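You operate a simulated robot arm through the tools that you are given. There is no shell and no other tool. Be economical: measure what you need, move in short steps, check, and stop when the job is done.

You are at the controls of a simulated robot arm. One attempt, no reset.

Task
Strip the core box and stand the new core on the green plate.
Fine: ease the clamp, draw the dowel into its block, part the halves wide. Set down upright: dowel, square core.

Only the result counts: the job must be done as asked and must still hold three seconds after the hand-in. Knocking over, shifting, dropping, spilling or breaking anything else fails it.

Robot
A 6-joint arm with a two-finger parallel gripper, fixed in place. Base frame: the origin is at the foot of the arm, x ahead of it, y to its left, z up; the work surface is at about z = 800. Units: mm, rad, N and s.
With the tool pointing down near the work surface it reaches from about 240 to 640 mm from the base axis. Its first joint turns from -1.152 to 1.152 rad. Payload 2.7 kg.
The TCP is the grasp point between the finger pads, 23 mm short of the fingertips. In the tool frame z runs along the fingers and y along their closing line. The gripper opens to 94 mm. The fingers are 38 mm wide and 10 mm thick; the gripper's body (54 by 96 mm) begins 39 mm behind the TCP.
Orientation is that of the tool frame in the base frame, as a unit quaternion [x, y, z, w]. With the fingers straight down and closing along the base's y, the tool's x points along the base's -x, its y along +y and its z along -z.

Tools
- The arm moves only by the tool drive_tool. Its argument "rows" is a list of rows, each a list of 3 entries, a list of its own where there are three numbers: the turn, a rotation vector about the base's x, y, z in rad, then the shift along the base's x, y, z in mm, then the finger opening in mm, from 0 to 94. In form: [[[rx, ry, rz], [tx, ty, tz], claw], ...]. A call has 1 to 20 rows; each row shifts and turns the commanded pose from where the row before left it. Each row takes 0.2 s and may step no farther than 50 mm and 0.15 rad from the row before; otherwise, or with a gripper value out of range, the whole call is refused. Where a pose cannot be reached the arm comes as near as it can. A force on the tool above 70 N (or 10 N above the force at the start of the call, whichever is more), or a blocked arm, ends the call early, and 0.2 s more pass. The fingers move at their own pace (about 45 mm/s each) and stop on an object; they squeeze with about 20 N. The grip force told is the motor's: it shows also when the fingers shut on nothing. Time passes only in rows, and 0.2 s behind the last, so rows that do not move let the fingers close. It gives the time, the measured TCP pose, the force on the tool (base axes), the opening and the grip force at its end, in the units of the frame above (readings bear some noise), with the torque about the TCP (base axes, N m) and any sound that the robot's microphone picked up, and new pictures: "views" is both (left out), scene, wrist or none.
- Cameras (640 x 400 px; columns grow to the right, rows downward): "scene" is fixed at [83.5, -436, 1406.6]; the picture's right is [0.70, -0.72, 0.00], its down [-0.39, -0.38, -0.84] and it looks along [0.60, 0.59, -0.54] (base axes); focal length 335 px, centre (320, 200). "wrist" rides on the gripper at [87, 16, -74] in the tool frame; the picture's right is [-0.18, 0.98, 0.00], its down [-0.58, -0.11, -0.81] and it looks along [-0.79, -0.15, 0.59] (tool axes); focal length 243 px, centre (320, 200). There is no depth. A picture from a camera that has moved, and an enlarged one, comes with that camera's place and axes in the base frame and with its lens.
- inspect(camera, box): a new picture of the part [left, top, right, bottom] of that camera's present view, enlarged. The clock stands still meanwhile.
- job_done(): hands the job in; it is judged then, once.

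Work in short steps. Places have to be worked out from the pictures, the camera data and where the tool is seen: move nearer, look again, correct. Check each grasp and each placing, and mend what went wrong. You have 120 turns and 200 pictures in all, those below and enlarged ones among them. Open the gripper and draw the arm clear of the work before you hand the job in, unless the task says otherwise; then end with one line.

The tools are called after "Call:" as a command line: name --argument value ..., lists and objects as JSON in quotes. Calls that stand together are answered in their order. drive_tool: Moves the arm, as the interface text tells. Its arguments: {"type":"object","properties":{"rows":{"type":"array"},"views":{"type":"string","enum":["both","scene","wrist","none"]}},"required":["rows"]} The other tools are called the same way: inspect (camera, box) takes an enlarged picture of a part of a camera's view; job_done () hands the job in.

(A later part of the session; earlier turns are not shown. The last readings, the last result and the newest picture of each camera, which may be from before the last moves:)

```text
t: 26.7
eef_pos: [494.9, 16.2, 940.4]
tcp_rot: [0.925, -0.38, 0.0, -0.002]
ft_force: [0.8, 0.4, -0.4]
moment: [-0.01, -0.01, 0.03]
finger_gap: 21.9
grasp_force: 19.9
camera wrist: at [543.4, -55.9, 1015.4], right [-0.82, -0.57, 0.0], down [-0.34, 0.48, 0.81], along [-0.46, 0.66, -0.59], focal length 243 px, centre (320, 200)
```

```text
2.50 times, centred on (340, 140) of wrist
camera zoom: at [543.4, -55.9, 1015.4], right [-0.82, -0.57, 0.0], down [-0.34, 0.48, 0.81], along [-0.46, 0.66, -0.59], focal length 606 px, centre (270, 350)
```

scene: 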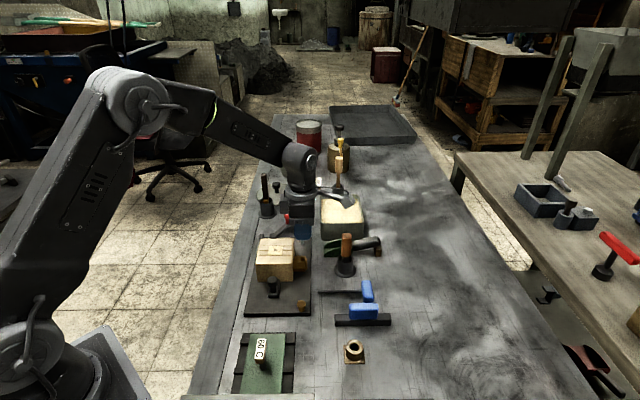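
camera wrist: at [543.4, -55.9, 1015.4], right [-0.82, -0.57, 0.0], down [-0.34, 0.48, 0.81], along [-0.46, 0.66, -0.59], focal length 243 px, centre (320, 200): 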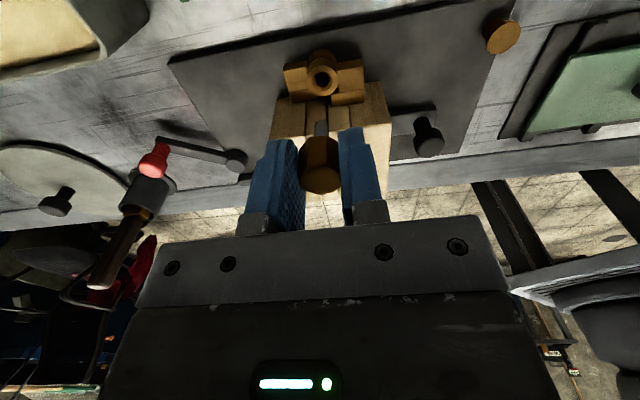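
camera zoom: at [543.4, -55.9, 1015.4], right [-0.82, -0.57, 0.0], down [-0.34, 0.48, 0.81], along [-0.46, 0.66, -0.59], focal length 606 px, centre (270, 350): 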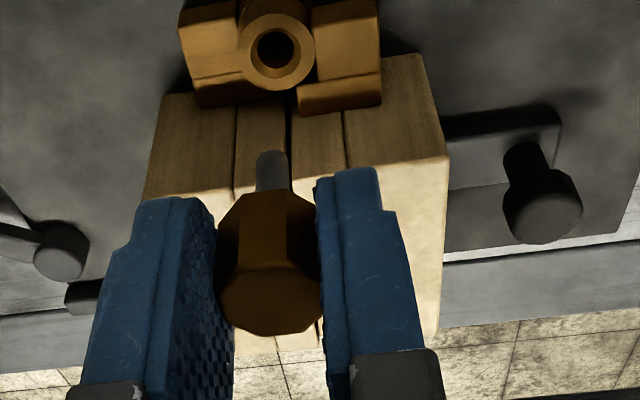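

The dowel is out (pin tip about 50 mm below TCP). The block is near (401, −215), rim z≈828. I'll carry it there and hover.

Call:
drive_tool --rows '[[[0, 0, 0], [-5, -15, 8], 10], [[0, 0, 0], [-15, -36, 0], 10], [[0, 0, 0], [-15, -36, 0], 10], [[0, 0, 0], [-15, -36, 0], 10], [[0, 0, 0], [-15, -36, 0], 10], [[0, 0, 0], [-15, -36, 0], 10], [[0, 0, 0], [-12, -33, 0], 10], [[0, 0, 0], [0, 0, -10], 10], [[0, 0, 0], [0, 0, 0], 10]]' --views "both"

Call:
inspect --camera "wrist" --box '[220, 20, 460, 220]'

Call:
inspect --camera "scene" --box '[315, 300, 395, 380]'

```text
t: 28.7
eef_pos: [402.5, -211.6, 940.2]
tcp_rot: [0.925, -0.38, 0.0, -0.003]
ft_force: [0.3, -0.2, -0.2]
moment: [0.03, -0.01, -0.02]
finger_gap: 21.2
grasp_force: 20.2
camera wrist: at [451.9, -283.9, 1014.6], right [-0.82, -0.57, 0.0], down [-0.34, 0.48, 0.81], along [-0.46, 0.66, -0.59], focal length 243 px, centre (320, 200)
```

scene: 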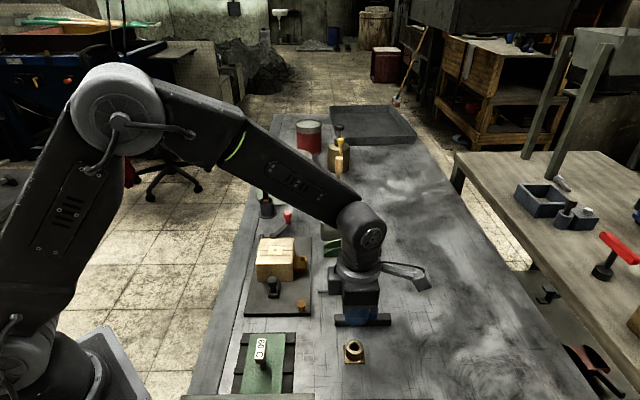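
wrist: 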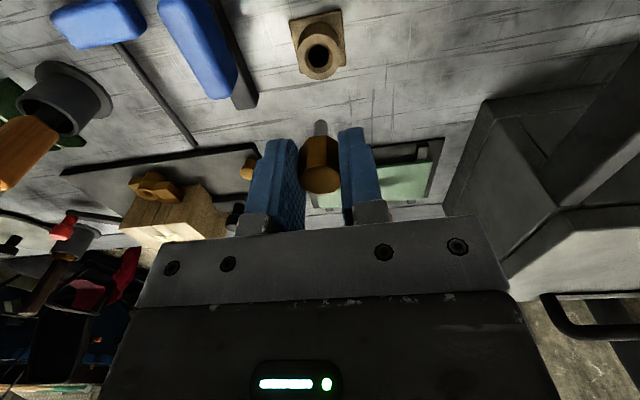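

```text
2.00 times, centred on (340, 120) of wrist
camera zoom: at [451.9, -283.9, 1014.6], right [-0.82, -0.57, 0.0], down [-0.34, 0.48, 0.81], along [-0.46, 0.66, -0.59], focal length 485 px, centre (280, 360)
```

zoom: 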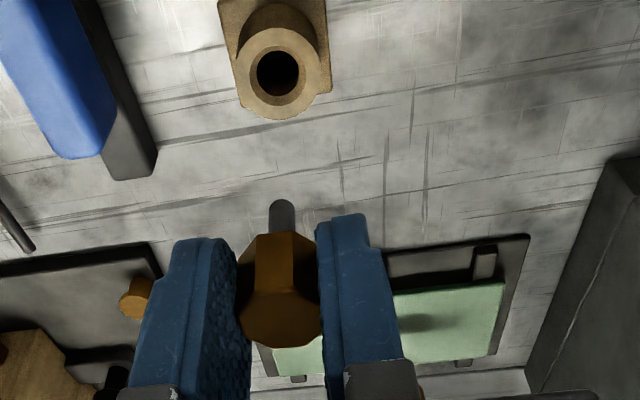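

```text
5.00 times, centred on (355, 340) of scene
camera zoom: at [83.5, -436.0, 1406.6], right [0.7, -0.72, 0.0], down [-0.39, -0.38, -0.84], along [0.6, 0.59, -0.54], focal length 1674 px, centre (145, -500)
```

zoom: 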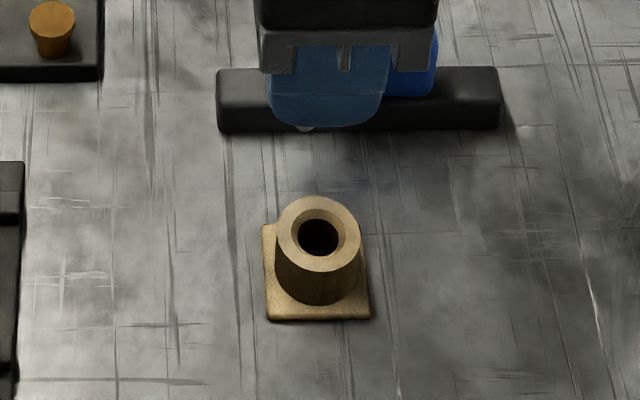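

Triangulating puts the hole at about (406.7, −215.5) with the pin axis about 9.5 mm short along +s. I'll shift and lower until the tip hovers just above the rim.

Call:
drive_tool --rows '[[[0, 0, 0], [6.7, -6.7, -10], 10], [[0, 0, 0], [0, 0, -20], 10], [[0, 0, 0], [0, 0, -15], 10], [[0, 0, 0], [0, 0, 0], 10]]' --views "wrist"

Call:
inspect --camera "wrist" --box '[260, 60, 380, 160]'

Call:
inspect --camera "scene" --box '[335, 330, 375, 370]'

```text
t: 29.7
eef_pos: [409.5, -218.6, 894.2]
tcp_rot: [0.925, -0.381, 0.001, -0.003]
ft_force: [-0.1, 0.1, -0.6]
moment: [0.01, 0.03, -0.02]
finger_gap: 21.4
grasp_force: 20.0
camera wrist: at [459.7, -290.5, 968.5], right [-0.82, -0.57, 0.0], down [-0.34, 0.48, 0.81], along [-0.46, 0.66, -0.59], focal length 243 px, centre (320, 200)
```

wrist: 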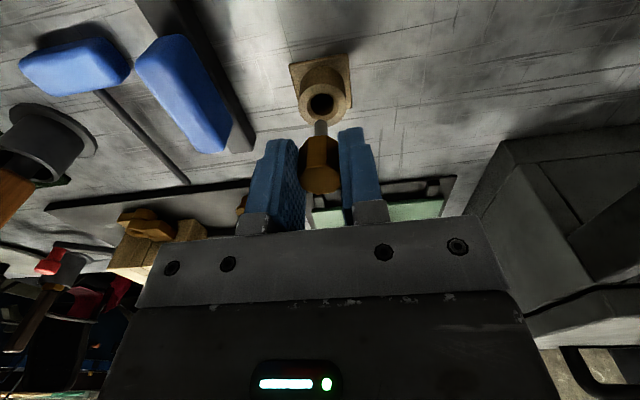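

```text
4.00 times, centred on (320, 110) of wrist
camera zoom: at [459.7, -290.5, 968.5], right [-0.82, -0.57, 0.0], down [-0.34, 0.48, 0.81], along [-0.46, 0.66, -0.59], focal length 970 px, centre (320, 560)
```

zoom: 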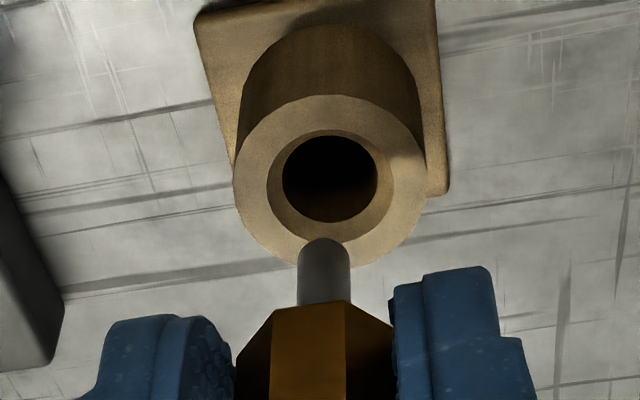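

```text
10.00 times, centred on (355, 350) of scene
camera zoom: at [83.5, -436.0, 1406.6], right [0.7, -0.72, 0.0], down [-0.39, -0.38, -0.84], along [0.6, 0.59, -0.54], focal length 3348 px, centre (-30, -1300)
```

zoom: 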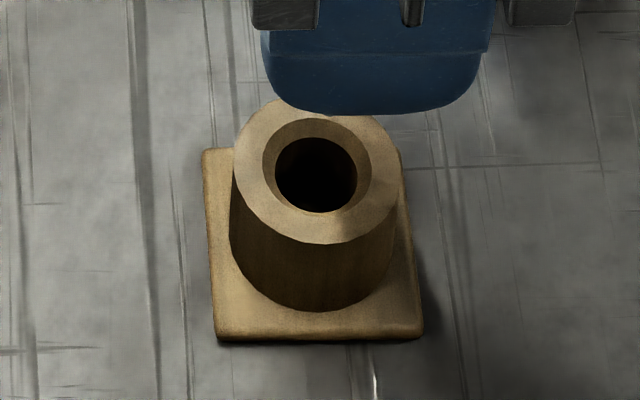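

Alignment is within ~1.5 mm; a tiny shift and then slow descent into the hole, watching force.

Call:
drive_tool --rows '[[[0, 0, 0], [-1, -0.7, -5], 10], [[0, 0, 0], [0, 0, -5], 10], [[0, 0, 0], [0, 0, -5], 10], [[0, 0, 0], [0, 0, -4], 10], [[0, 0, 0], [0, 0, 0], 10]]' --views "wrist"

Call:
inspect --camera "wrist" --box '[260, 60, 380, 160]'

Call:
inspect --camera "scene" --box '[335, 330, 375, 370]'

```text
t: 30.9
eef_pos: [407.7, -219.0, 876.2]
tcp_rot: [0.925, -0.38, -0.001, -0.002]
ft_force: [-0.4, -0.3, 0.0]
moment: [0.01, 0.01, 0.0]
finger_gap: 21.5
grasp_force: 19.7
camera wrist: at [457.5, -291.3, 949.9], right [-0.82, -0.57, 0.0], down [-0.34, 0.48, 0.81], along [-0.46, 0.66, -0.59], focal length 243 px, centre (320, 200)
```

wrist: 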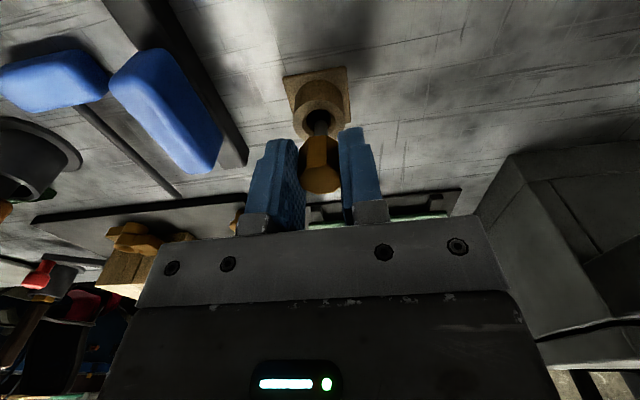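

```text
4.00 times, centred on (320, 110) of wrist
camera zoom: at [457.5, -291.3, 949.9], right [-0.82, -0.57, 0.0], down [-0.34, 0.48, 0.81], along [-0.46, 0.66, -0.59], focal length 970 px, centre (320, 560)
```

zoom: 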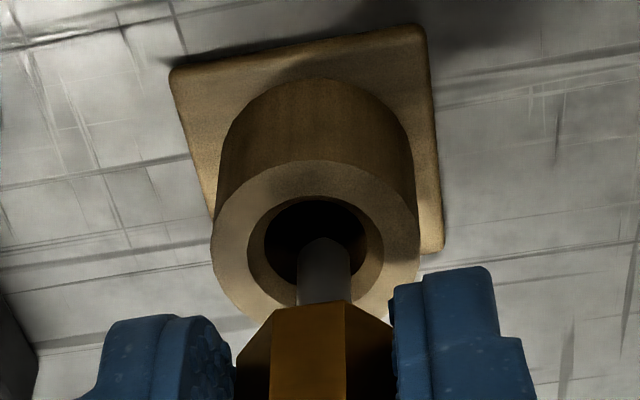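

```text
10.00 times, centred on (355, 350) of scene
camera zoom: at [83.5, -436.0, 1406.6], right [0.7, -0.72, 0.0], down [-0.39, -0.38, -0.84], along [0.6, 0.59, -0.54], focal length 3348 px, centre (-30, -1300)
```

zoom: 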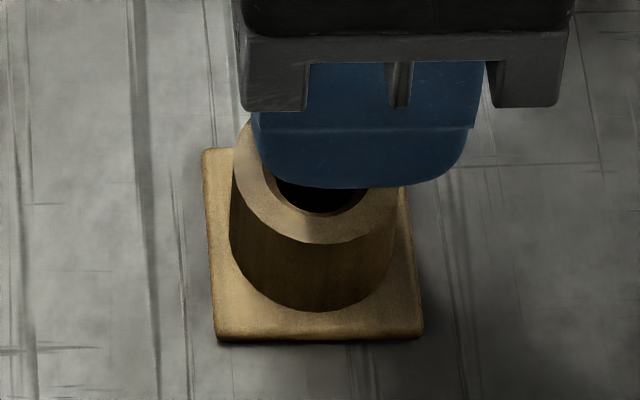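

The tip is at rim level and centred within ~1 mm. Small correction, then continue down.

Call:
drive_tool --rows '[[[0, 0, 0], [0.9, 0.6, -3], 10], [[0, 0, 0], [0, 0, -4], 10], [[0, 0, 0], [0, 0, -4], 10], [[0, 0, 0], [0, 0, -3], 10], [[0, 0, 0], [0, 0, 0], 10]]' --views "wrist"

Call:
inspect --camera "wrist" --box '[260, 60, 380, 160]'

```text
t: 32.1
eef_pos: [408.7, -219.0, 863.4]
tcp_rot: [0.925, -0.38, 0.0, -0.002]
ft_force: [0.6, 0.7, -0.9]
moment: [-0.01, 0.01, 0.02]
finger_gap: 21.4
grasp_force: 19.9
camera wrist: at [458.6, -290.0, 935.7], right [-0.82, -0.57, 0.0], down [-0.34, 0.48, 0.81], along [-0.46, 0.66, -0.59], focal length 243 px, centre (320, 200)
```

wrist: 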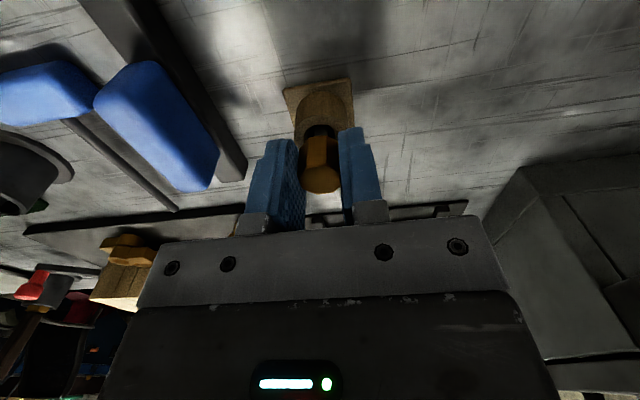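

```text
4.00 times, centred on (320, 110) of wrist
camera zoom: at [458.6, -290.0, 935.7], right [-0.82, -0.57, 0.0], down [-0.34, 0.48, 0.81], along [-0.46, 0.66, -0.59], focal length 970 px, centre (320, 560)
```

zoom: 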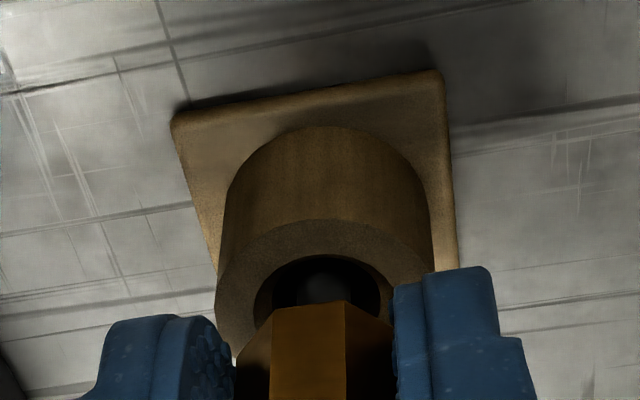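

The pin is in the hole without contact. Lower the rest in small steps until seated.

Call:
drive_tool --rows '[[[0, 0, 0], [0, 0, -3], 10], [[0, 0, 0], [0, 0, -3], 10], [[0, 0, 0], [0, 0, -2], 10], [[0, 0, 0], [0, 0, 0], 10]]' --views "wrist"

Call:
inspect --camera "wrist" --box '[260, 60, 380, 160]'

```text
t: 33.1
eef_pos: [410.4, -219.0, 854.5]
tcp_rot: [0.925, -0.379, 0.002, -0.002]
ft_force: [-3.7, 3.2, 14.1]
moment: [0.16, 0.2, -0.02]
finger_gap: 21.9
grasp_force: 19.7
camera wrist: at [458.7, -290.1, 928.8], right [-0.82, -0.57, -0.01], down [-0.34, 0.48, 0.81], along [-0.46, 0.66, -0.59], focal length 243 px, centre (320, 200)
```

wrist: 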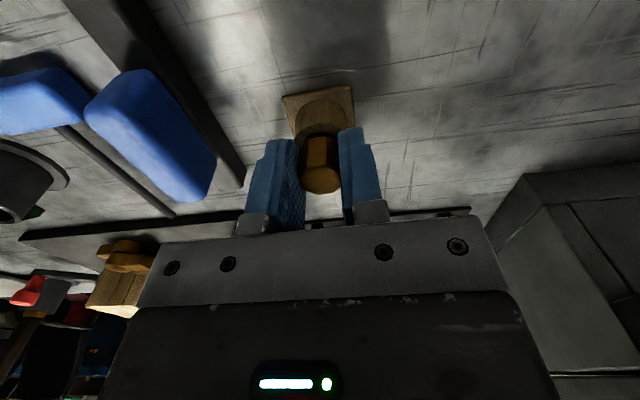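

```text
4.00 times, centred on (320, 110) of wrist
camera zoom: at [458.7, -290.1, 928.8], right [-0.82, -0.57, -0.01], down [-0.34, 0.48, 0.81], along [-0.46, 0.66, -0.59], focal length 970 px, centre (320, 560)
```

zoom: 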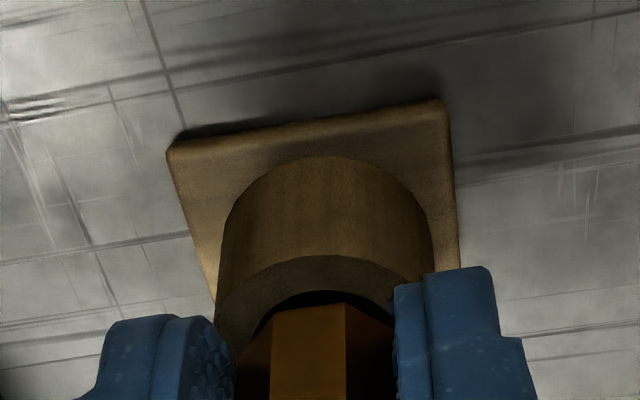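

Contact at z≈854.5 — seated as expected. I'll relieve the press slightly, release, and lift off.

Call:
drive_tool --rows '[[[0, 0, 0], [0, 0, 1], 10], [[0, 0, 0], [0, 0, 0], 30], [[0, 0, 0], [0, 0, 0], 40], [[0, 0, 0], [0, 0, 10], 50], [[0, 0, 0], [0, 0, 30], 50], [[0, 0, 0], [0, 0, 30], 50], [[0, 0, 0], [0, 0, 0], 50]]' --views "wrist"

Call:
inspect --camera "wrist" --box '[260, 20, 380, 120]'

Call:
inspect --camera "scene" --box '[335, 320, 375, 370]'

```text
t: 34.7
eef_pos: [408.9, -219.0, 924.2]
tcp_rot: [0.925, -0.38, 0.0, -0.003]
ft_force: [0.1, 0.6, -0.5]
moment: [0.02, 0.0, 0.01]
finger_gap: 49.9
grasp_force: 0.0
camera wrist: at [458.7, -290.9, 999.1], right [-0.82, -0.57, 0.0], down [-0.34, 0.48, 0.81], along [-0.46, 0.66, -0.59], focal length 243 px, centre (320, 200)
```

wrist: 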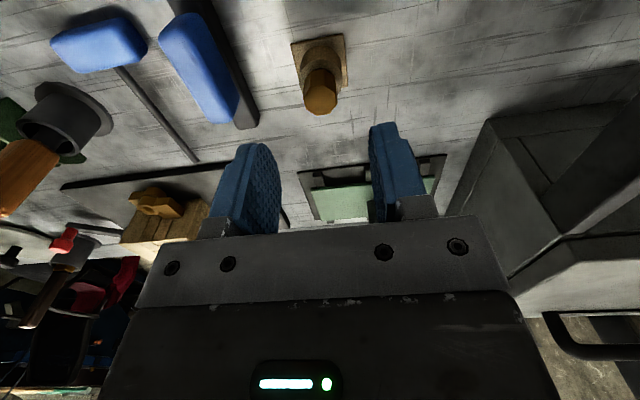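

```text
4.00 times, centred on (320, 70) of wrist
camera zoom: at [458.7, -290.9, 999.1], right [-0.82, -0.57, 0.0], down [-0.34, 0.48, 0.81], along [-0.46, 0.66, -0.59], focal length 970 px, centre (320, 720)
```

zoom: 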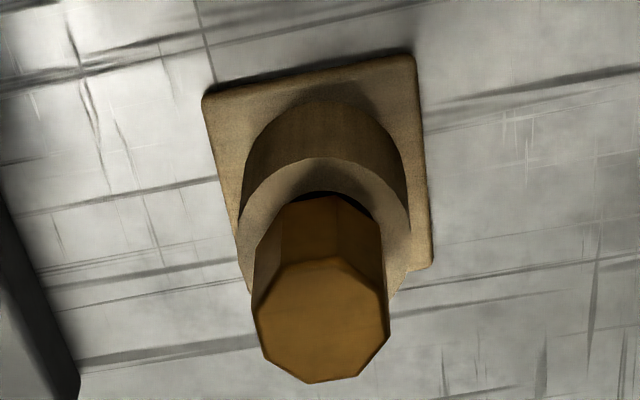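

```text
8.00 times, centred on (355, 345) of scene
camera zoom: at [83.5, -436.0, 1406.6], right [0.7, -0.72, 0.0], down [-0.39, -0.38, -0.84], along [0.6, 0.59, -0.54], focal length 2679 px, centre (40, -960)
```

zoom: 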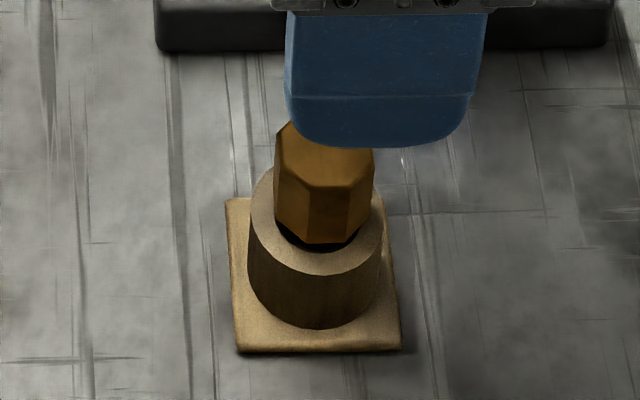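

The dowel stands upright in its block. Next the front half's black handle, near (391, 6), z≈860; hover above it with a 40 mm opening.

Call:
drive_tool --rows '[[[0, 0, 0], [-3, 37.5, 0], 40], [[0, 0, 0], [-3, 37.5, 0], 40], [[0, 0, 0], [-3, 37.5, 0], 40], [[0, 0, 0], [-3, 37.5, 0], 40], [[0, 0, 0], [-3, 37.5, 0], 40], [[0, 0, 0], [-3, 37.5, 0], 40], [[0, 0, 0], [0, 0, -5], 40]]' --views "wrist"

Call:
inspect --camera "wrist" --box '[210, 20, 450, 180]'

Call:
inspect --camera "scene" --box '[230, 220, 330, 320]'

```text
t: 36.3
eef_pos: [391.7, 6.8, 919.9]
tcp_rot: [0.925, -0.381, 0.0, -0.002]
ft_force: [0.8, -0.5, 0.0]
moment: [0.0, 0.0, 0.01]
finger_gap: 40.0
grasp_force: 0.0
camera wrist: at [440.6, -65.2, 993.6], right [-0.82, -0.57, 0.0], down [-0.34, 0.48, 0.81], along [-0.46, 0.67, -0.59], focal length 243 px, centre (320, 200)
```

wrist: 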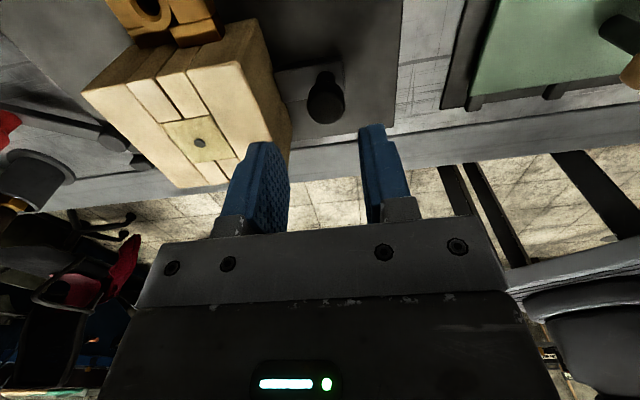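

```text
2.50 times, centred on (330, 100) of wrist
camera zoom: at [440.6, -65.2, 993.6], right [-0.82, -0.57, 0.0], down [-0.34, 0.48, 0.81], along [-0.46, 0.67, -0.59], focal length 606 px, centre (295, 450)
```

zoom: 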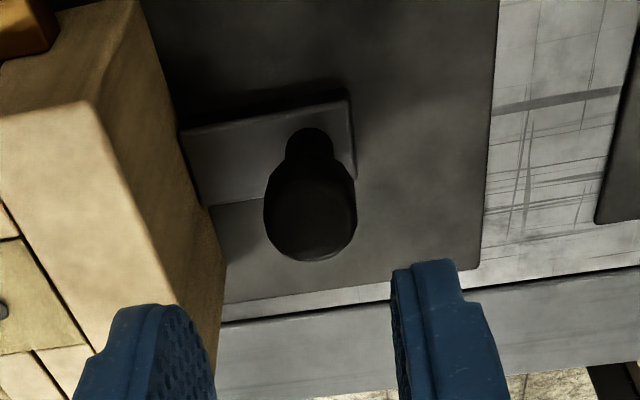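

```text
4.00 times, centred on (280, 270) of scene
camera zoom: at [83.5, -436.0, 1406.6], right [0.7, -0.72, 0.0], down [-0.39, -0.38, -0.84], along [0.6, 0.59, -0.54], focal length 1339 px, centre (480, -80)
```

zoom: 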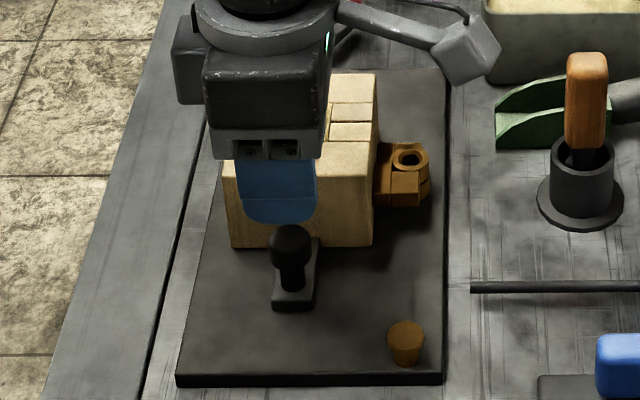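

Knob centre appears ~4 mm toward −t and 3 mm toward −s. Correct, descend and grip.

Call:
drive_tool --rows '[[[0, 0, 0], [-5, -1, -20], 40], [[0, 0, 0], [0, 0, -22], 40], [[0, 0, 0], [0, 0, -20], 40], [[0, 0, 0], [0, 0, 0], 10], [[0, 0, 0], [0, 0, 0], 10], [[0, 0, 0], [0, 0, 0], 10]]' --views "wrist"

Call:
inspect --camera "wrist" --box '[210, 60, 450, 220]'

```text
t: 37.7
eef_pos: [385.7, 5.4, 857.3]
tcp_rot: [0.925, -0.381, 0.001, -0.003]
ft_force: [0.7, -1.0, -2.2]
moment: [-0.25, -0.3, 0.03]
finger_gap: 23.4
grasp_force: 45.4
camera wrist: at [435.6, -67.3, 931.3], right [-0.82, -0.57, 0.0], down [-0.34, 0.48, 0.81], along [-0.46, 0.66, -0.59], focal length 243 px, centre (320, 200)
```

wrist: 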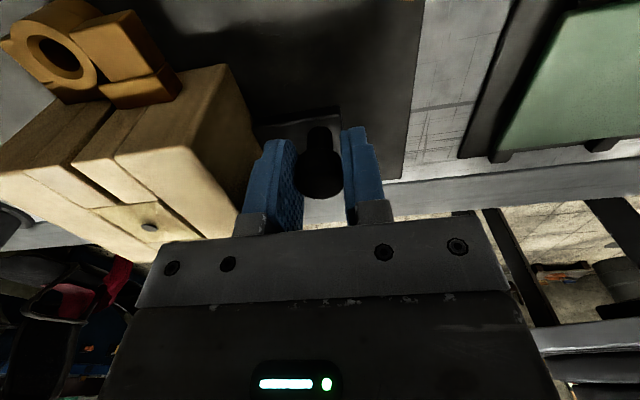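

```text
2.50 times, centred on (330, 140) of wrist
camera zoom: at [435.6, -67.3, 931.3], right [-0.82, -0.57, 0.0], down [-0.34, 0.48, 0.81], along [-0.46, 0.66, -0.59], focal length 606 px, centre (295, 350)
```

zoom: 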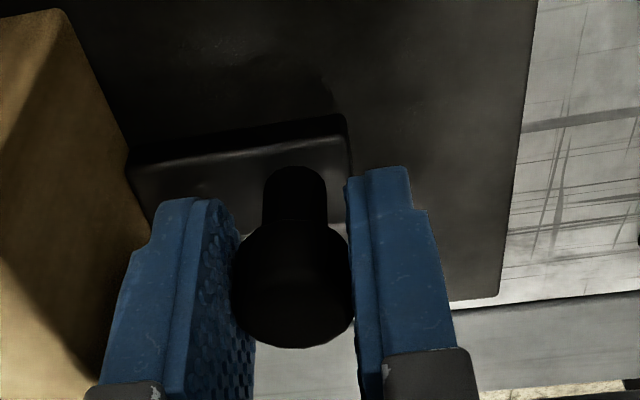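

Gripped. Pull gently along (−0.707, −0.707).

Call:
drive_tool --rows '[[[0, 0, 0], [-1, -1, 0], 10], [[0, 0, 0], [-1.4, -1.4, 0], 10], [[0, 0, 0], [-1.4, -1.4, 0], 10], [[0, 0, 0], [0, 0, 0], 10]]' --views "wrist"

Call:
inspect --camera "scene" --box '[230, 220, 330, 320]'

```text
t: 38.7
eef_pos: [382.5, 1.9, 857.0]
tcp_rot: [0.925, -0.38, 0.001, -0.002]
ft_force: [9.3, -9.3, -13.2]
moment: [0.02, 0.04, 0.0]
finger_gap: 23.4
grasp_force: 45.1
camera wrist: at [432.3, -70.6, 931.4], right [-0.82, -0.57, 0.0], down [-0.34, 0.48, 0.81], along [-0.46, 0.66, -0.59], focal length 243 px, centre (320, 200)
```

wrist: 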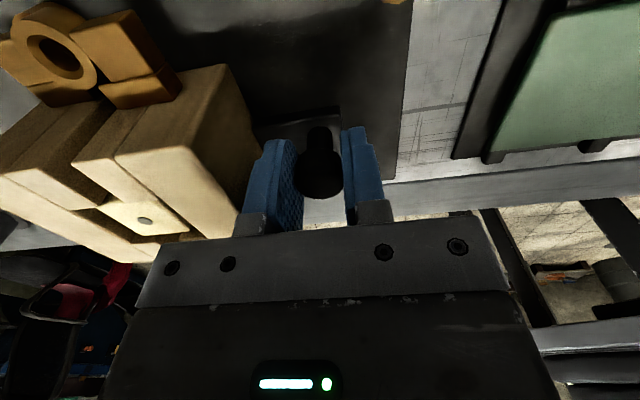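

```text
4.00 times, centred on (280, 270) of scene
camera zoom: at [83.9, -436.3, 1406.5], right [0.7, -0.72, 0.0], down [-0.39, -0.38, -0.84], along [0.6, 0.59, -0.54], focal length 1339 px, centre (480, -80)
```

zoom: 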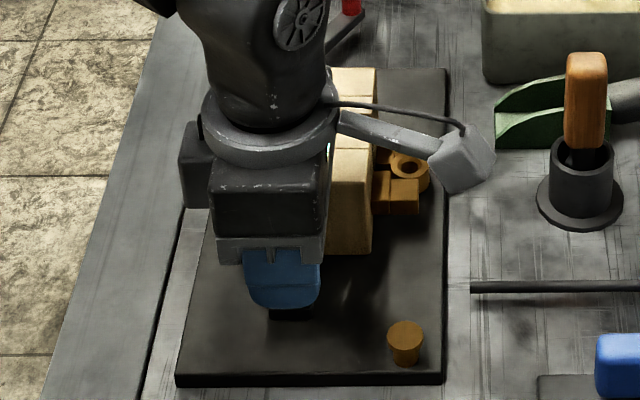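

The front half is moving and the seam opening. Let me check the seam's shape (straight slide or hinge) given the sideways force.

Call:
inspect --camera "wrist" --box '[0, 40, 260, 270]'

Call:
drive_tool --rows '[[[0, 0, 0], [1, -1, -1], 10], [[0, 0, 0], [-1.4, -1.4, 0], 10], [[0, 0, 0], [-1.4, -1.4, 0], 10], [[0, 0, 0], [0, 0, 0], 10]]' --views "none"

```text
1.74 times, centred on (130, 155) of wrist
camera zoom: at [432.3, -70.6, 931.4], right [-0.82, -0.57, 0.0], down [-0.34, 0.48, 0.81], along [-0.46, 0.66, -0.59], focal length 422 px, centre (650, 278)
```

zoom: 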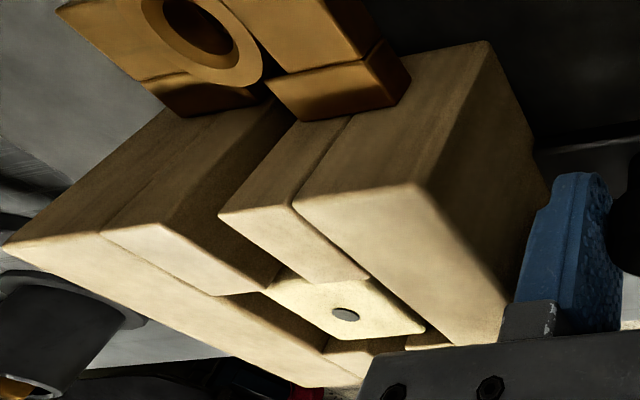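

```text
t: 39.7
eef_pos: [379.2, -1.4, 856.5]
tcp_rot: [0.925, -0.379, 0.0, -0.002]
ft_force: [-10.1, 11.5, 31.5]
moment: [0.55, 0.6, 0.07]
finger_gap: 23.4
grasp_force: 44.8
```

It slides straight. I over-corrected; halve the correction and continue pulling in small steps.

Call:
drive_tool --rows '[[[0, 0, 0], [-0.5, 0.5, 0.7], 10], [[0, 0, 0], [-1.5, -1.5, 0], 10], [[0, 0, 0], [-2, -2, 0], 10], [[0, 0, 0], [-2, -2, 0], 10], [[0, 0, 0], [0, 0, 0], 10]]' --views "wrist"

Call:
inspect --camera "wrist" --box '[0, 40, 260, 270]'

```text
t: 40.9
eef_pos: [374.2, -6.6, 856.2]
tcp_rot: [0.925, -0.379, 0.001, -0.003]
ft_force: [0.1, 1.9, 13.7]
moment: [-0.72, -0.9, -0.03]
finger_gap: 23.5
grasp_force: 45.0
camera wrist: at [423.8, -79.0, 931.3], right [-0.82, -0.57, -0.01], down [-0.34, 0.48, 0.81], along [-0.46, 0.66, -0.59], focal length 243 px, centre (320, 200)
```

wrist: 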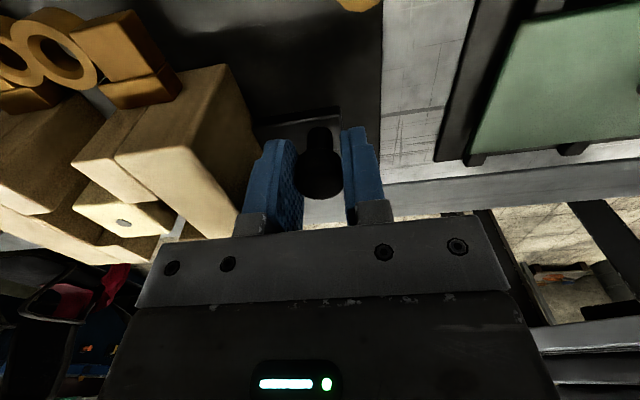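

```text
1.74 times, centred on (130, 155) of wrist
camera zoom: at [423.8, -79.0, 931.3], right [-0.82, -0.57, -0.01], down [-0.34, 0.48, 0.81], along [-0.46, 0.66, -0.59], focal length 422 px, centre (650, 278)
```

zoom: 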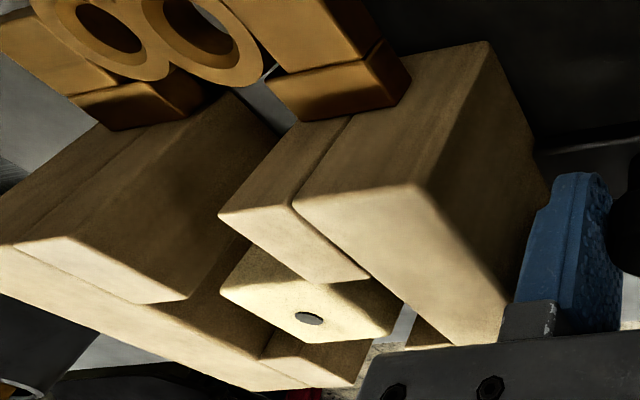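

The core stays put and the front half slides off it cleanly. Continue the pull.

Call:
drive_tool --rows '[[[0, 0, 0], [-2, -2, 0.3], 10], [[0, 0, 0], [-2, -2, 0], 10], [[0, 0, 0], [-2, -2, 0], 10], [[0, 0, 0], [-2, -2, 0], 10], [[0, 0, 0], [-2, -2, 0], 10], [[0, 0, 0], [-2, -2, 0], 10], [[0, 0, 0], [0, 0, 0], 10]]' --views "wrist"

Call:
inspect --camera "wrist" --box '[0, 40, 260, 270]'

Call:
inspect --camera "scene" --box '[230, 220, 330, 320]'

```text
t: 42.5
eef_pos: [362.6, -18.5, 856.9]
tcp_rot: [0.925, -0.38, 0.0, -0.002]
ft_force: [10.0, -8.9, -12.2]
moment: [-0.32, -0.44, 0.0]
finger_gap: 23.5
grasp_force: 45.0
camera wrist: at [411.9, -91.1, 931.1], right [-0.82, -0.57, 0.0], down [-0.34, 0.48, 0.81], along [-0.46, 0.67, -0.59], focal length 243 px, centre (320, 200)
```

wrist: 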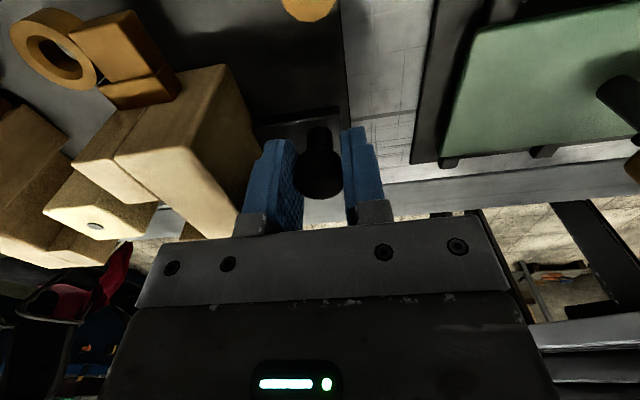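

```text
1.74 times, centred on (130, 155) of wrist
camera zoom: at [411.9, -91.1, 931.1], right [-0.82, -0.57, 0.0], down [-0.34, 0.48, 0.81], along [-0.46, 0.67, -0.59], focal length 422 px, centre (650, 278)
```

zoom: 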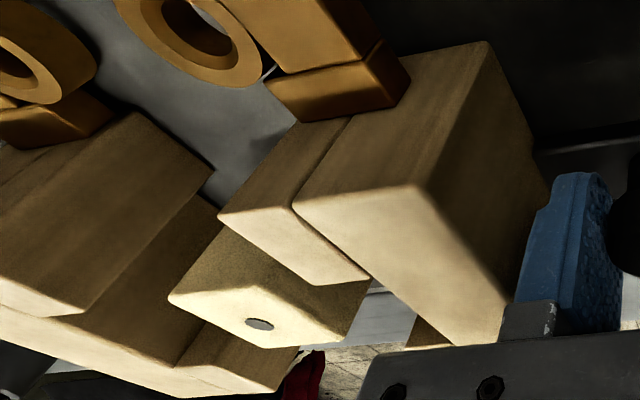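

```text
4.00 times, centred on (280, 270) of scene
camera zoom: at [83.9, -436.2, 1406.5], right [0.7, -0.72, 0.0], down [-0.39, -0.38, -0.84], along [0.6, 0.59, -0.54], focal length 1339 px, centre (480, -80)
```

zoom: 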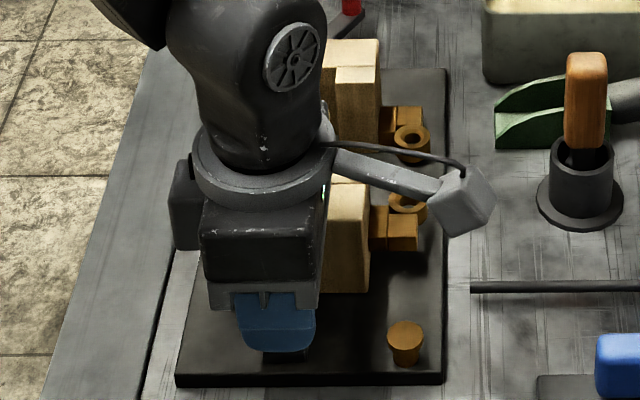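

Both halves are parting symmetrically and the core stands free in the middle. A bit further to open wide, watching for a stop.

Call:
drive_tool --rows '[[[0, 0, 0], [-1.1, -1.9, -0.2], 10], [[0, 0, 0], [-1.5, -1.5, 0], 10], [[0, 0, 0], [-1.5, -1.5, 0], 10], [[0, 0, 0], [-1.5, -1.5, 0], 10], [[0, 0, 0], [0, 0, 0], 10]]' --views "none"

```text
t: 43.7
eef_pos: [357.5, -25.3, 857.0]
tcp_rot: [0.925, -0.38, 0.0, -0.003]
ft_force: [9.9, 22.7, -17.0]
moment: [0.71, 0.5, 0.01]
finger_gap: 23.6
grasp_force: 45.0
```

Resistance is rising (~23 N) after ~42 mm: end of travel. Release and rise to look.

Call:
drive_tool --rows '[[[0, 0, 0], [0.5, 0.5, 0], 10], [[0, 0, 0], [0, 0, 0], 40], [[0, 0, 0], [0, 0, 0], 40], [[0, 0, 0], [0, 0, 20], 40], [[0, 0, 0], [0, 0, 40], 40], [[0, 0, 0], [10, 10, 40], 60], [[0, 0, 0], [20, 20, 0], 60], [[0, 0, 0], [25, 0, 0], 60]]' --views "both"

Call:
inspect --camera "wrist" --box '[180, 0, 480, 200]'

Call:
inspect --camera "scene" --box '[230, 210, 330, 320]'

```text
t: 45.5
eef_pos: [412.7, 6.6, 956.4]
tcp_rot: [0.925, -0.379, 0.0, -0.002]
ft_force: [-0.3, 0.6, -0.1]
moment: [-0.01, 0.0, 0.01]
finger_gap: 60.3
grasp_force: 0.0
camera wrist: at [462.0, -66.0, 1031.3], right [-0.82, -0.57, 0.0], down [-0.34, 0.48, 0.81], along [-0.46, 0.66, -0.59], focal length 243 px, centre (320, 200)
```

scene: 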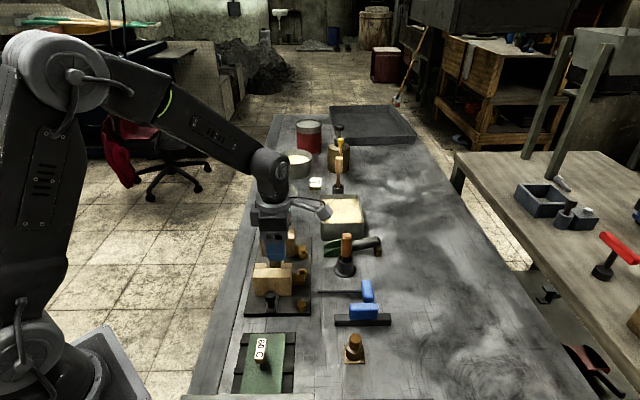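
wrist: 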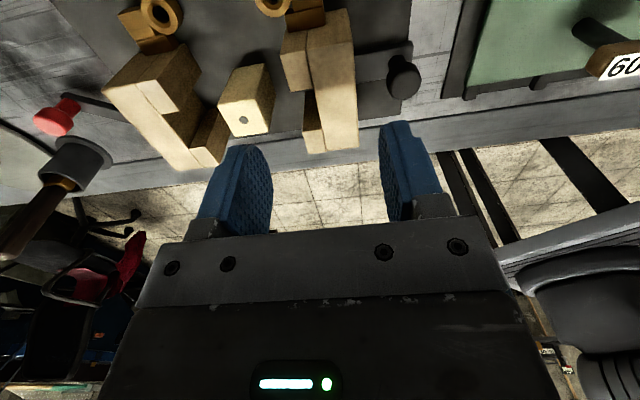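

```text
2.00 times, centred on (330, 100) of wrist
camera zoom: at [462.0, -66.0, 1031.3], right [-0.82, -0.57, 0.0], down [-0.34, 0.48, 0.81], along [-0.46, 0.66, -0.59], focal length 485 px, centre (300, 400)
```

zoom: 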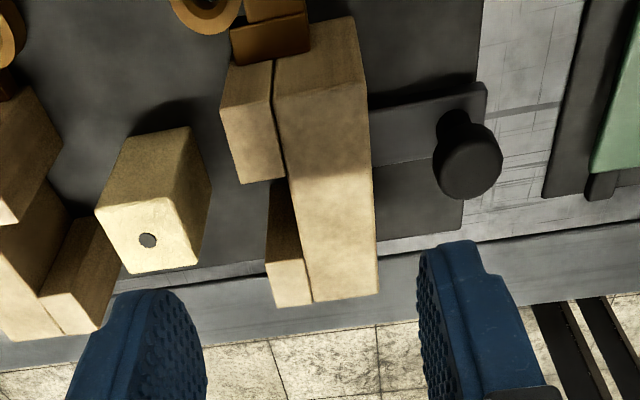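

```text
3.64 times, centred on (280, 265) of scene
camera zoom: at [83.5, -436.0, 1406.6], right [0.7, -0.72, 0.0], down [-0.39, -0.38, -0.84], along [0.6, 0.59, -0.54], focal length 1218 px, centre (466, -36)
```

zoom: 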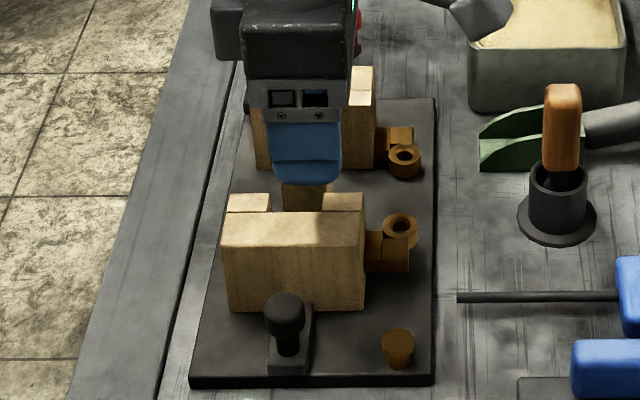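

Halves are parted wide and the core stands free. Before grasping, I look at the green plate and its sign post to plan the set-down.

Call:
drive_tool --rows '[[[0, 0, 0], [-28, -23, 5], 60], [[0, 0, 0], [-28, -23, 5], 60], [[0, 0, 0], [-28, -23, 5], 60], [[0, 0, 0], [-26, -21, 5], 60], [[0, 0, 0], [0, 0, 0], 60]]' --views "wrist"

Call:
inspect --camera "wrist" --box '[200, 0, 500, 160]'

Call:
inspect --camera "scene" --box '[220, 200, 330, 320]'

Call:
inspect --camera "scene" --box '[225, 320, 325, 400]'

```text
t: 46.7
eef_pos: [301.9, -84.9, 978.9]
tcp_rot: [0.925, -0.379, 0.0, -0.002]
ft_force: [-1.4, 0.0, 0.7]
moment: [-0.01, 0.02, -0.04]
finger_gap: 59.8
grasp_force: 0.1
camera wrist: at [351.6, -156.8, 1052.8], right [-0.82, -0.57, 0.0], down [-0.34, 0.48, 0.81], along [-0.46, 0.66, -0.59], focal length 243 px, centre (320, 200)
```

wrist: 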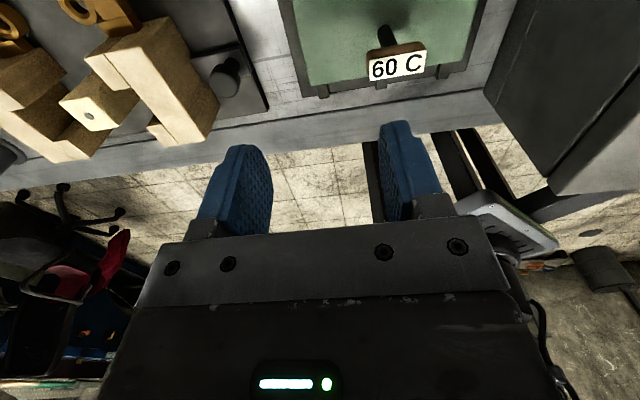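

```text
2.13 times, centred on (350, 80) of wrist
camera zoom: at [351.6, -156.8, 1052.8], right [-0.82, -0.57, 0.0], down [-0.34, 0.48, 0.81], along [-0.46, 0.66, -0.59], focal length 518 px, centre (256, 456)
```

zoom: 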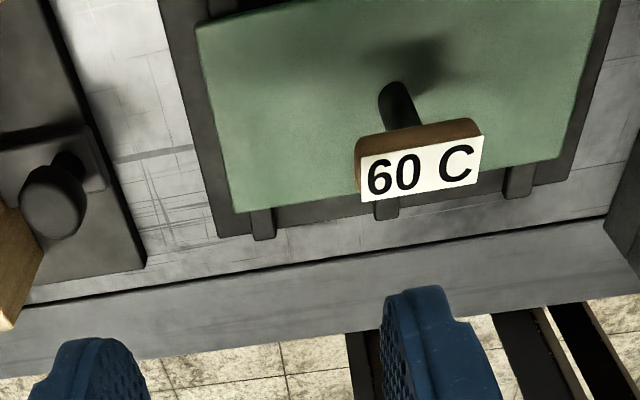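

```text
3.33 times, centred on (275, 260) of scene
camera zoom: at [83.5, -436.0, 1406.6], right [0.7, -0.72, 0.0], down [-0.39, -0.38, -0.84], along [0.6, 0.59, -0.54], focal length 1116 px, centre (470, 0)
```

zoom: 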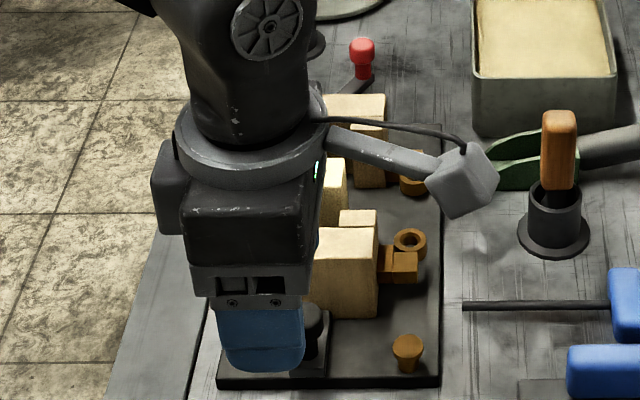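

```text
5.00 times, centred on (275, 360) of scene
camera zoom: at [83.5, -436.0, 1406.6], right [0.7, -0.72, 0.0], down [-0.39, -0.38, -0.84], along [0.6, 0.59, -0.54], focal length 1674 px, centre (545, -600)
```

zoom: 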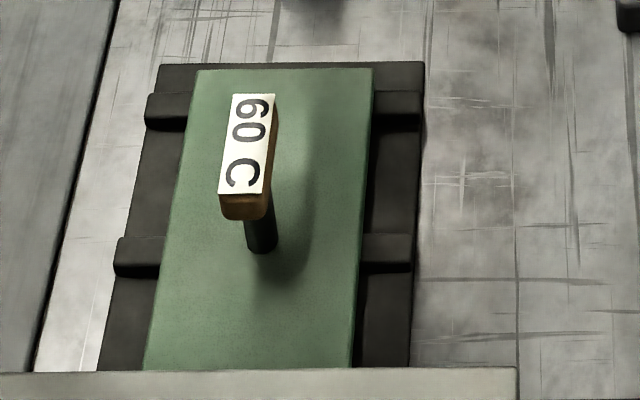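

The "60 C" block is a handle over the plate (top z≈878, t 81–119), leaving the far end of the plate (t≈131–165, s≈269) free. I'll turn the tool −90° so it closes across the core, and hover over the core.

Call:
drive_tool --rows '[[[0, 0, -0.143], [13.2, 13.45, -2], 70], [[0, 0, -0.143], [13.2, 13.45, -2], 70], [[0, 0, -0.143], [13.2, 13.45, -2], 70], [[0, 0, -0.143], [13.2, 13.45, -2], 70], [[0, 0, -0.143], [13.2, 13.45, -2], 70], [[0, 0, -0.143], [13.2, 13.45, -2], 70], [[0, 0, -0.143], [13.2, 13.45, -2], 70], [[0, 0, -0.143], [13.2, 13.45, -2], 70], [[0, 0, -0.143], [13.2, 13.45, -2], 70], [[0, 0, -0.143], [13.2, 13.45, -2], 70], [[0, 0, -0.141], [13, 13.4, -2], 70], [[0, 0, 0], [0, 0, 0], 70]]' --views "both"

Call:
inspect --camera "wrist" --box '[200, 0, 440, 180]'

Call:
inspect --camera "scene" --box '[230, 200, 330, 310]'

```text
t: 49.3
eef_pos: [447.5, 63.9, 956.7]
tcp_rot: [-0.386, 0.923, -0.003, 0.002]
ft_force: [0.3, 0.2, -0.2]
moment: [0.0, -0.02, -0.01]
finger_gap: 70.0
grasp_force: 0.1
camera wrist: at [374.0, 13.8, 1030.5], right [-0.57, 0.82, 0.0], down [0.48, 0.34, 0.81], along [0.67, 0.46, -0.59], focal length 243 px, centre (320, 200)
```

scene: 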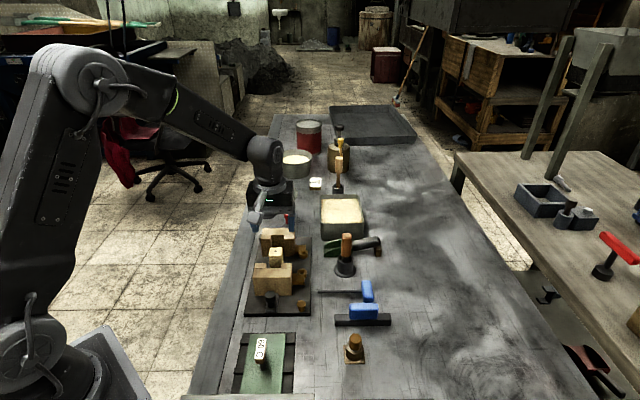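
wrist: 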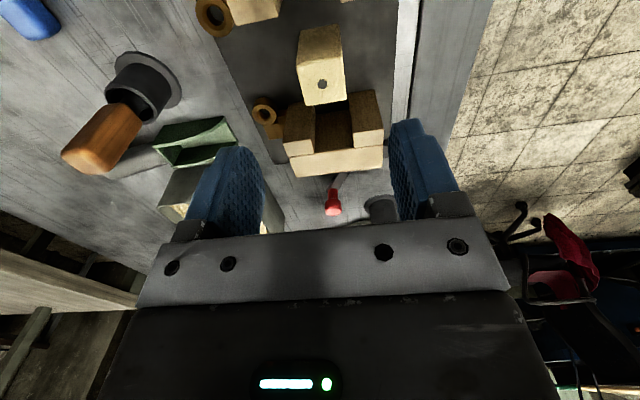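

```text
2.22 times, centred on (320, 90) of wrist
camera zoom: at [374.0, 13.8, 1030.5], right [-0.57, 0.82, 0.0], down [0.48, 0.34, 0.81], along [0.67, 0.46, -0.59], focal length 539 px, centre (320, 444)
```

zoom: 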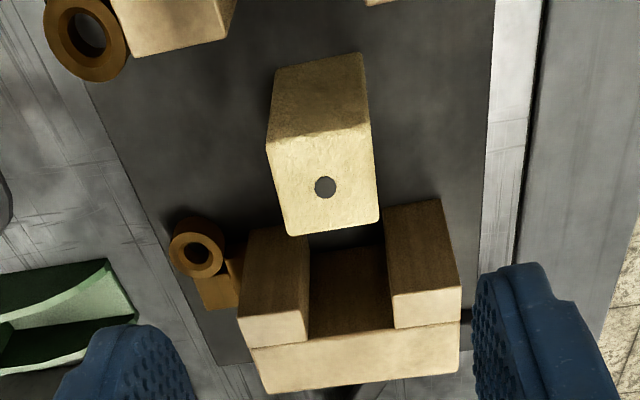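

```text
3.64 times, centred on (280, 255) of scene
camera zoom: at [83.5, -436.0, 1406.6], right [0.7, -0.72, 0.0], down [-0.39, -0.38, -0.84], along [0.6, 0.59, -0.54], focal length 1218 px, centre (466, 0)
```

zoom: 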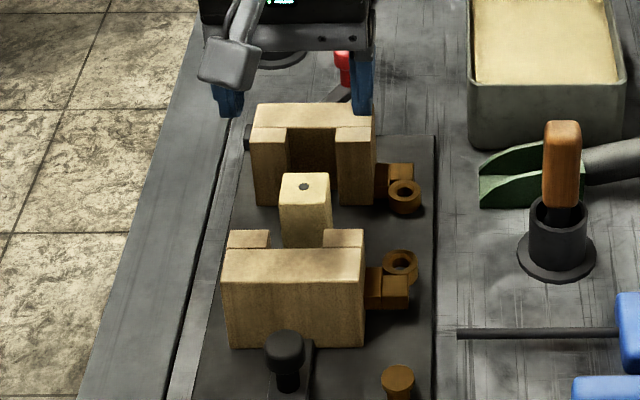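

Core top centre is at (444, 64, 870) by both cameras, and clear on all sides. Descend around it with 70 mm opening to mid-height.

Call:
drive_tool --rows '[[[0, 0, 0], [-3.3, 0.3, -25], 70], [[0, 0, 0], [0, 0, -25], 70], [[0, 0, 0], [0, 0, -25], 70], [[0, 0, 0], [0, 0, -20], 70], [[0, 0, 0], [0, 0, -13], 70], [[0, 0, 0], [0, 0, 0], 70]]' --views "both"

Call:
inspect --camera "scene" --box '[230, 200, 330, 310]'

```text
t: 50.7
eef_pos: [445.4, 63.4, 845.6]
tcp_rot: [-0.385, 0.923, -0.002, 0.001]
ft_force: [-0.2, -0.2, -0.2]
moment: [0.01, 0.0, 0.01]
finger_gap: 70.0
grasp_force: 0.0
camera wrist: at [372.5, 13.5, 920.8], right [-0.57, 0.82, 0.0], down [0.48, 0.34, 0.81], along [0.66, 0.46, -0.59], focal length 243 px, centre (320, 200)
```

scene: 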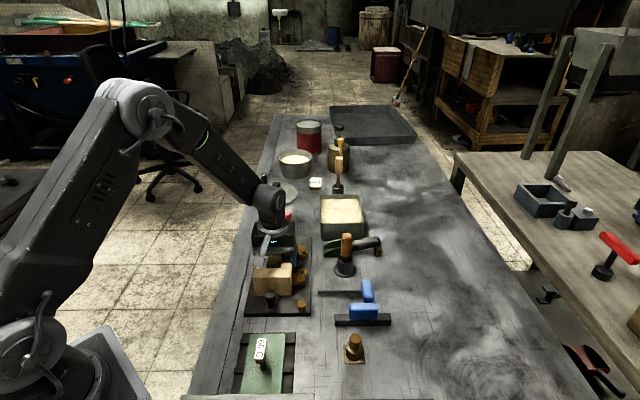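
wrist: 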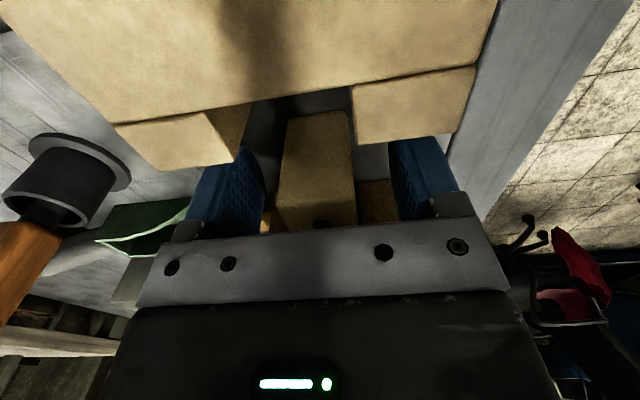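

```text
3.64 times, centred on (280, 255) of scene
camera zoom: at [83.5, -436.0, 1406.6], right [0.7, -0.72, 0.0], down [-0.39, -0.38, -0.84], along [0.6, 0.59, -0.54], focal length 1218 px, centre (466, 0)
```

zoom: 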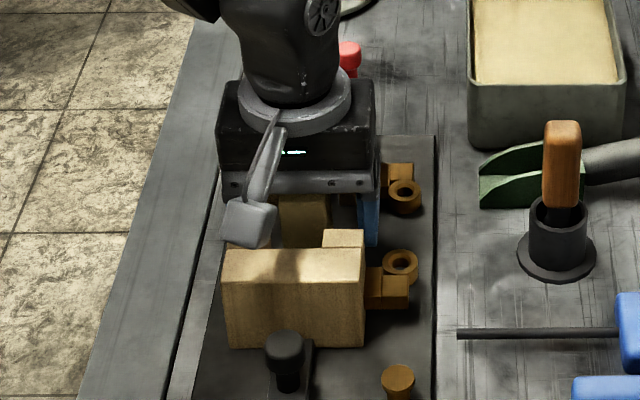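

Fingers straddle the core without contact. Close on it.

Call:
drive_tool --rows '[[[0, 0, 0], [0, 0, 0], 50], [[0, 0, 0], [0, 0, 0], 40], [[0, 0, 0], [0, 0, 0], 35], [[0, 0, 0], [0, 0, 0], 30], [[0, 0, 0], [0, 0, 0], 28], [[0, 0, 0], [0, 0, 0], 28]]' --views "wrist"

```text
t: 52.1
eef_pos: [445.6, 62.6, 847.7]
tcp_rot: [-0.386, 0.922, -0.002, 0.001]
ft_force: [-1.4, 0.1, 2.1]
moment: [0.03, 0.07, 0.01]
finger_gap: 30.9
grasp_force: 19.3
camera wrist: at [372.5, 13.6, 921.2], right [-0.57, 0.82, 0.0], down [0.48, 0.34, 0.81], along [0.66, 0.46, -0.59], focal length 243 px, centre (320, 200)
```

wrist: 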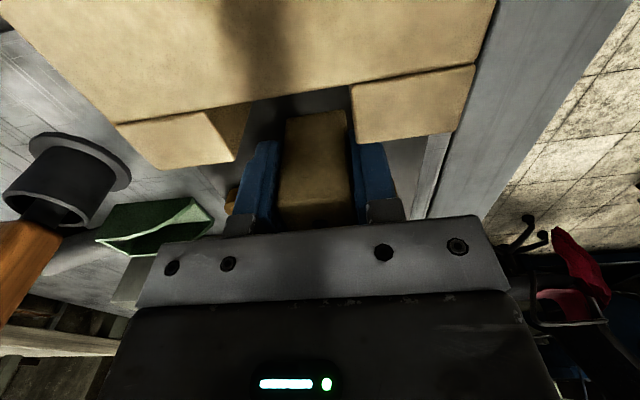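

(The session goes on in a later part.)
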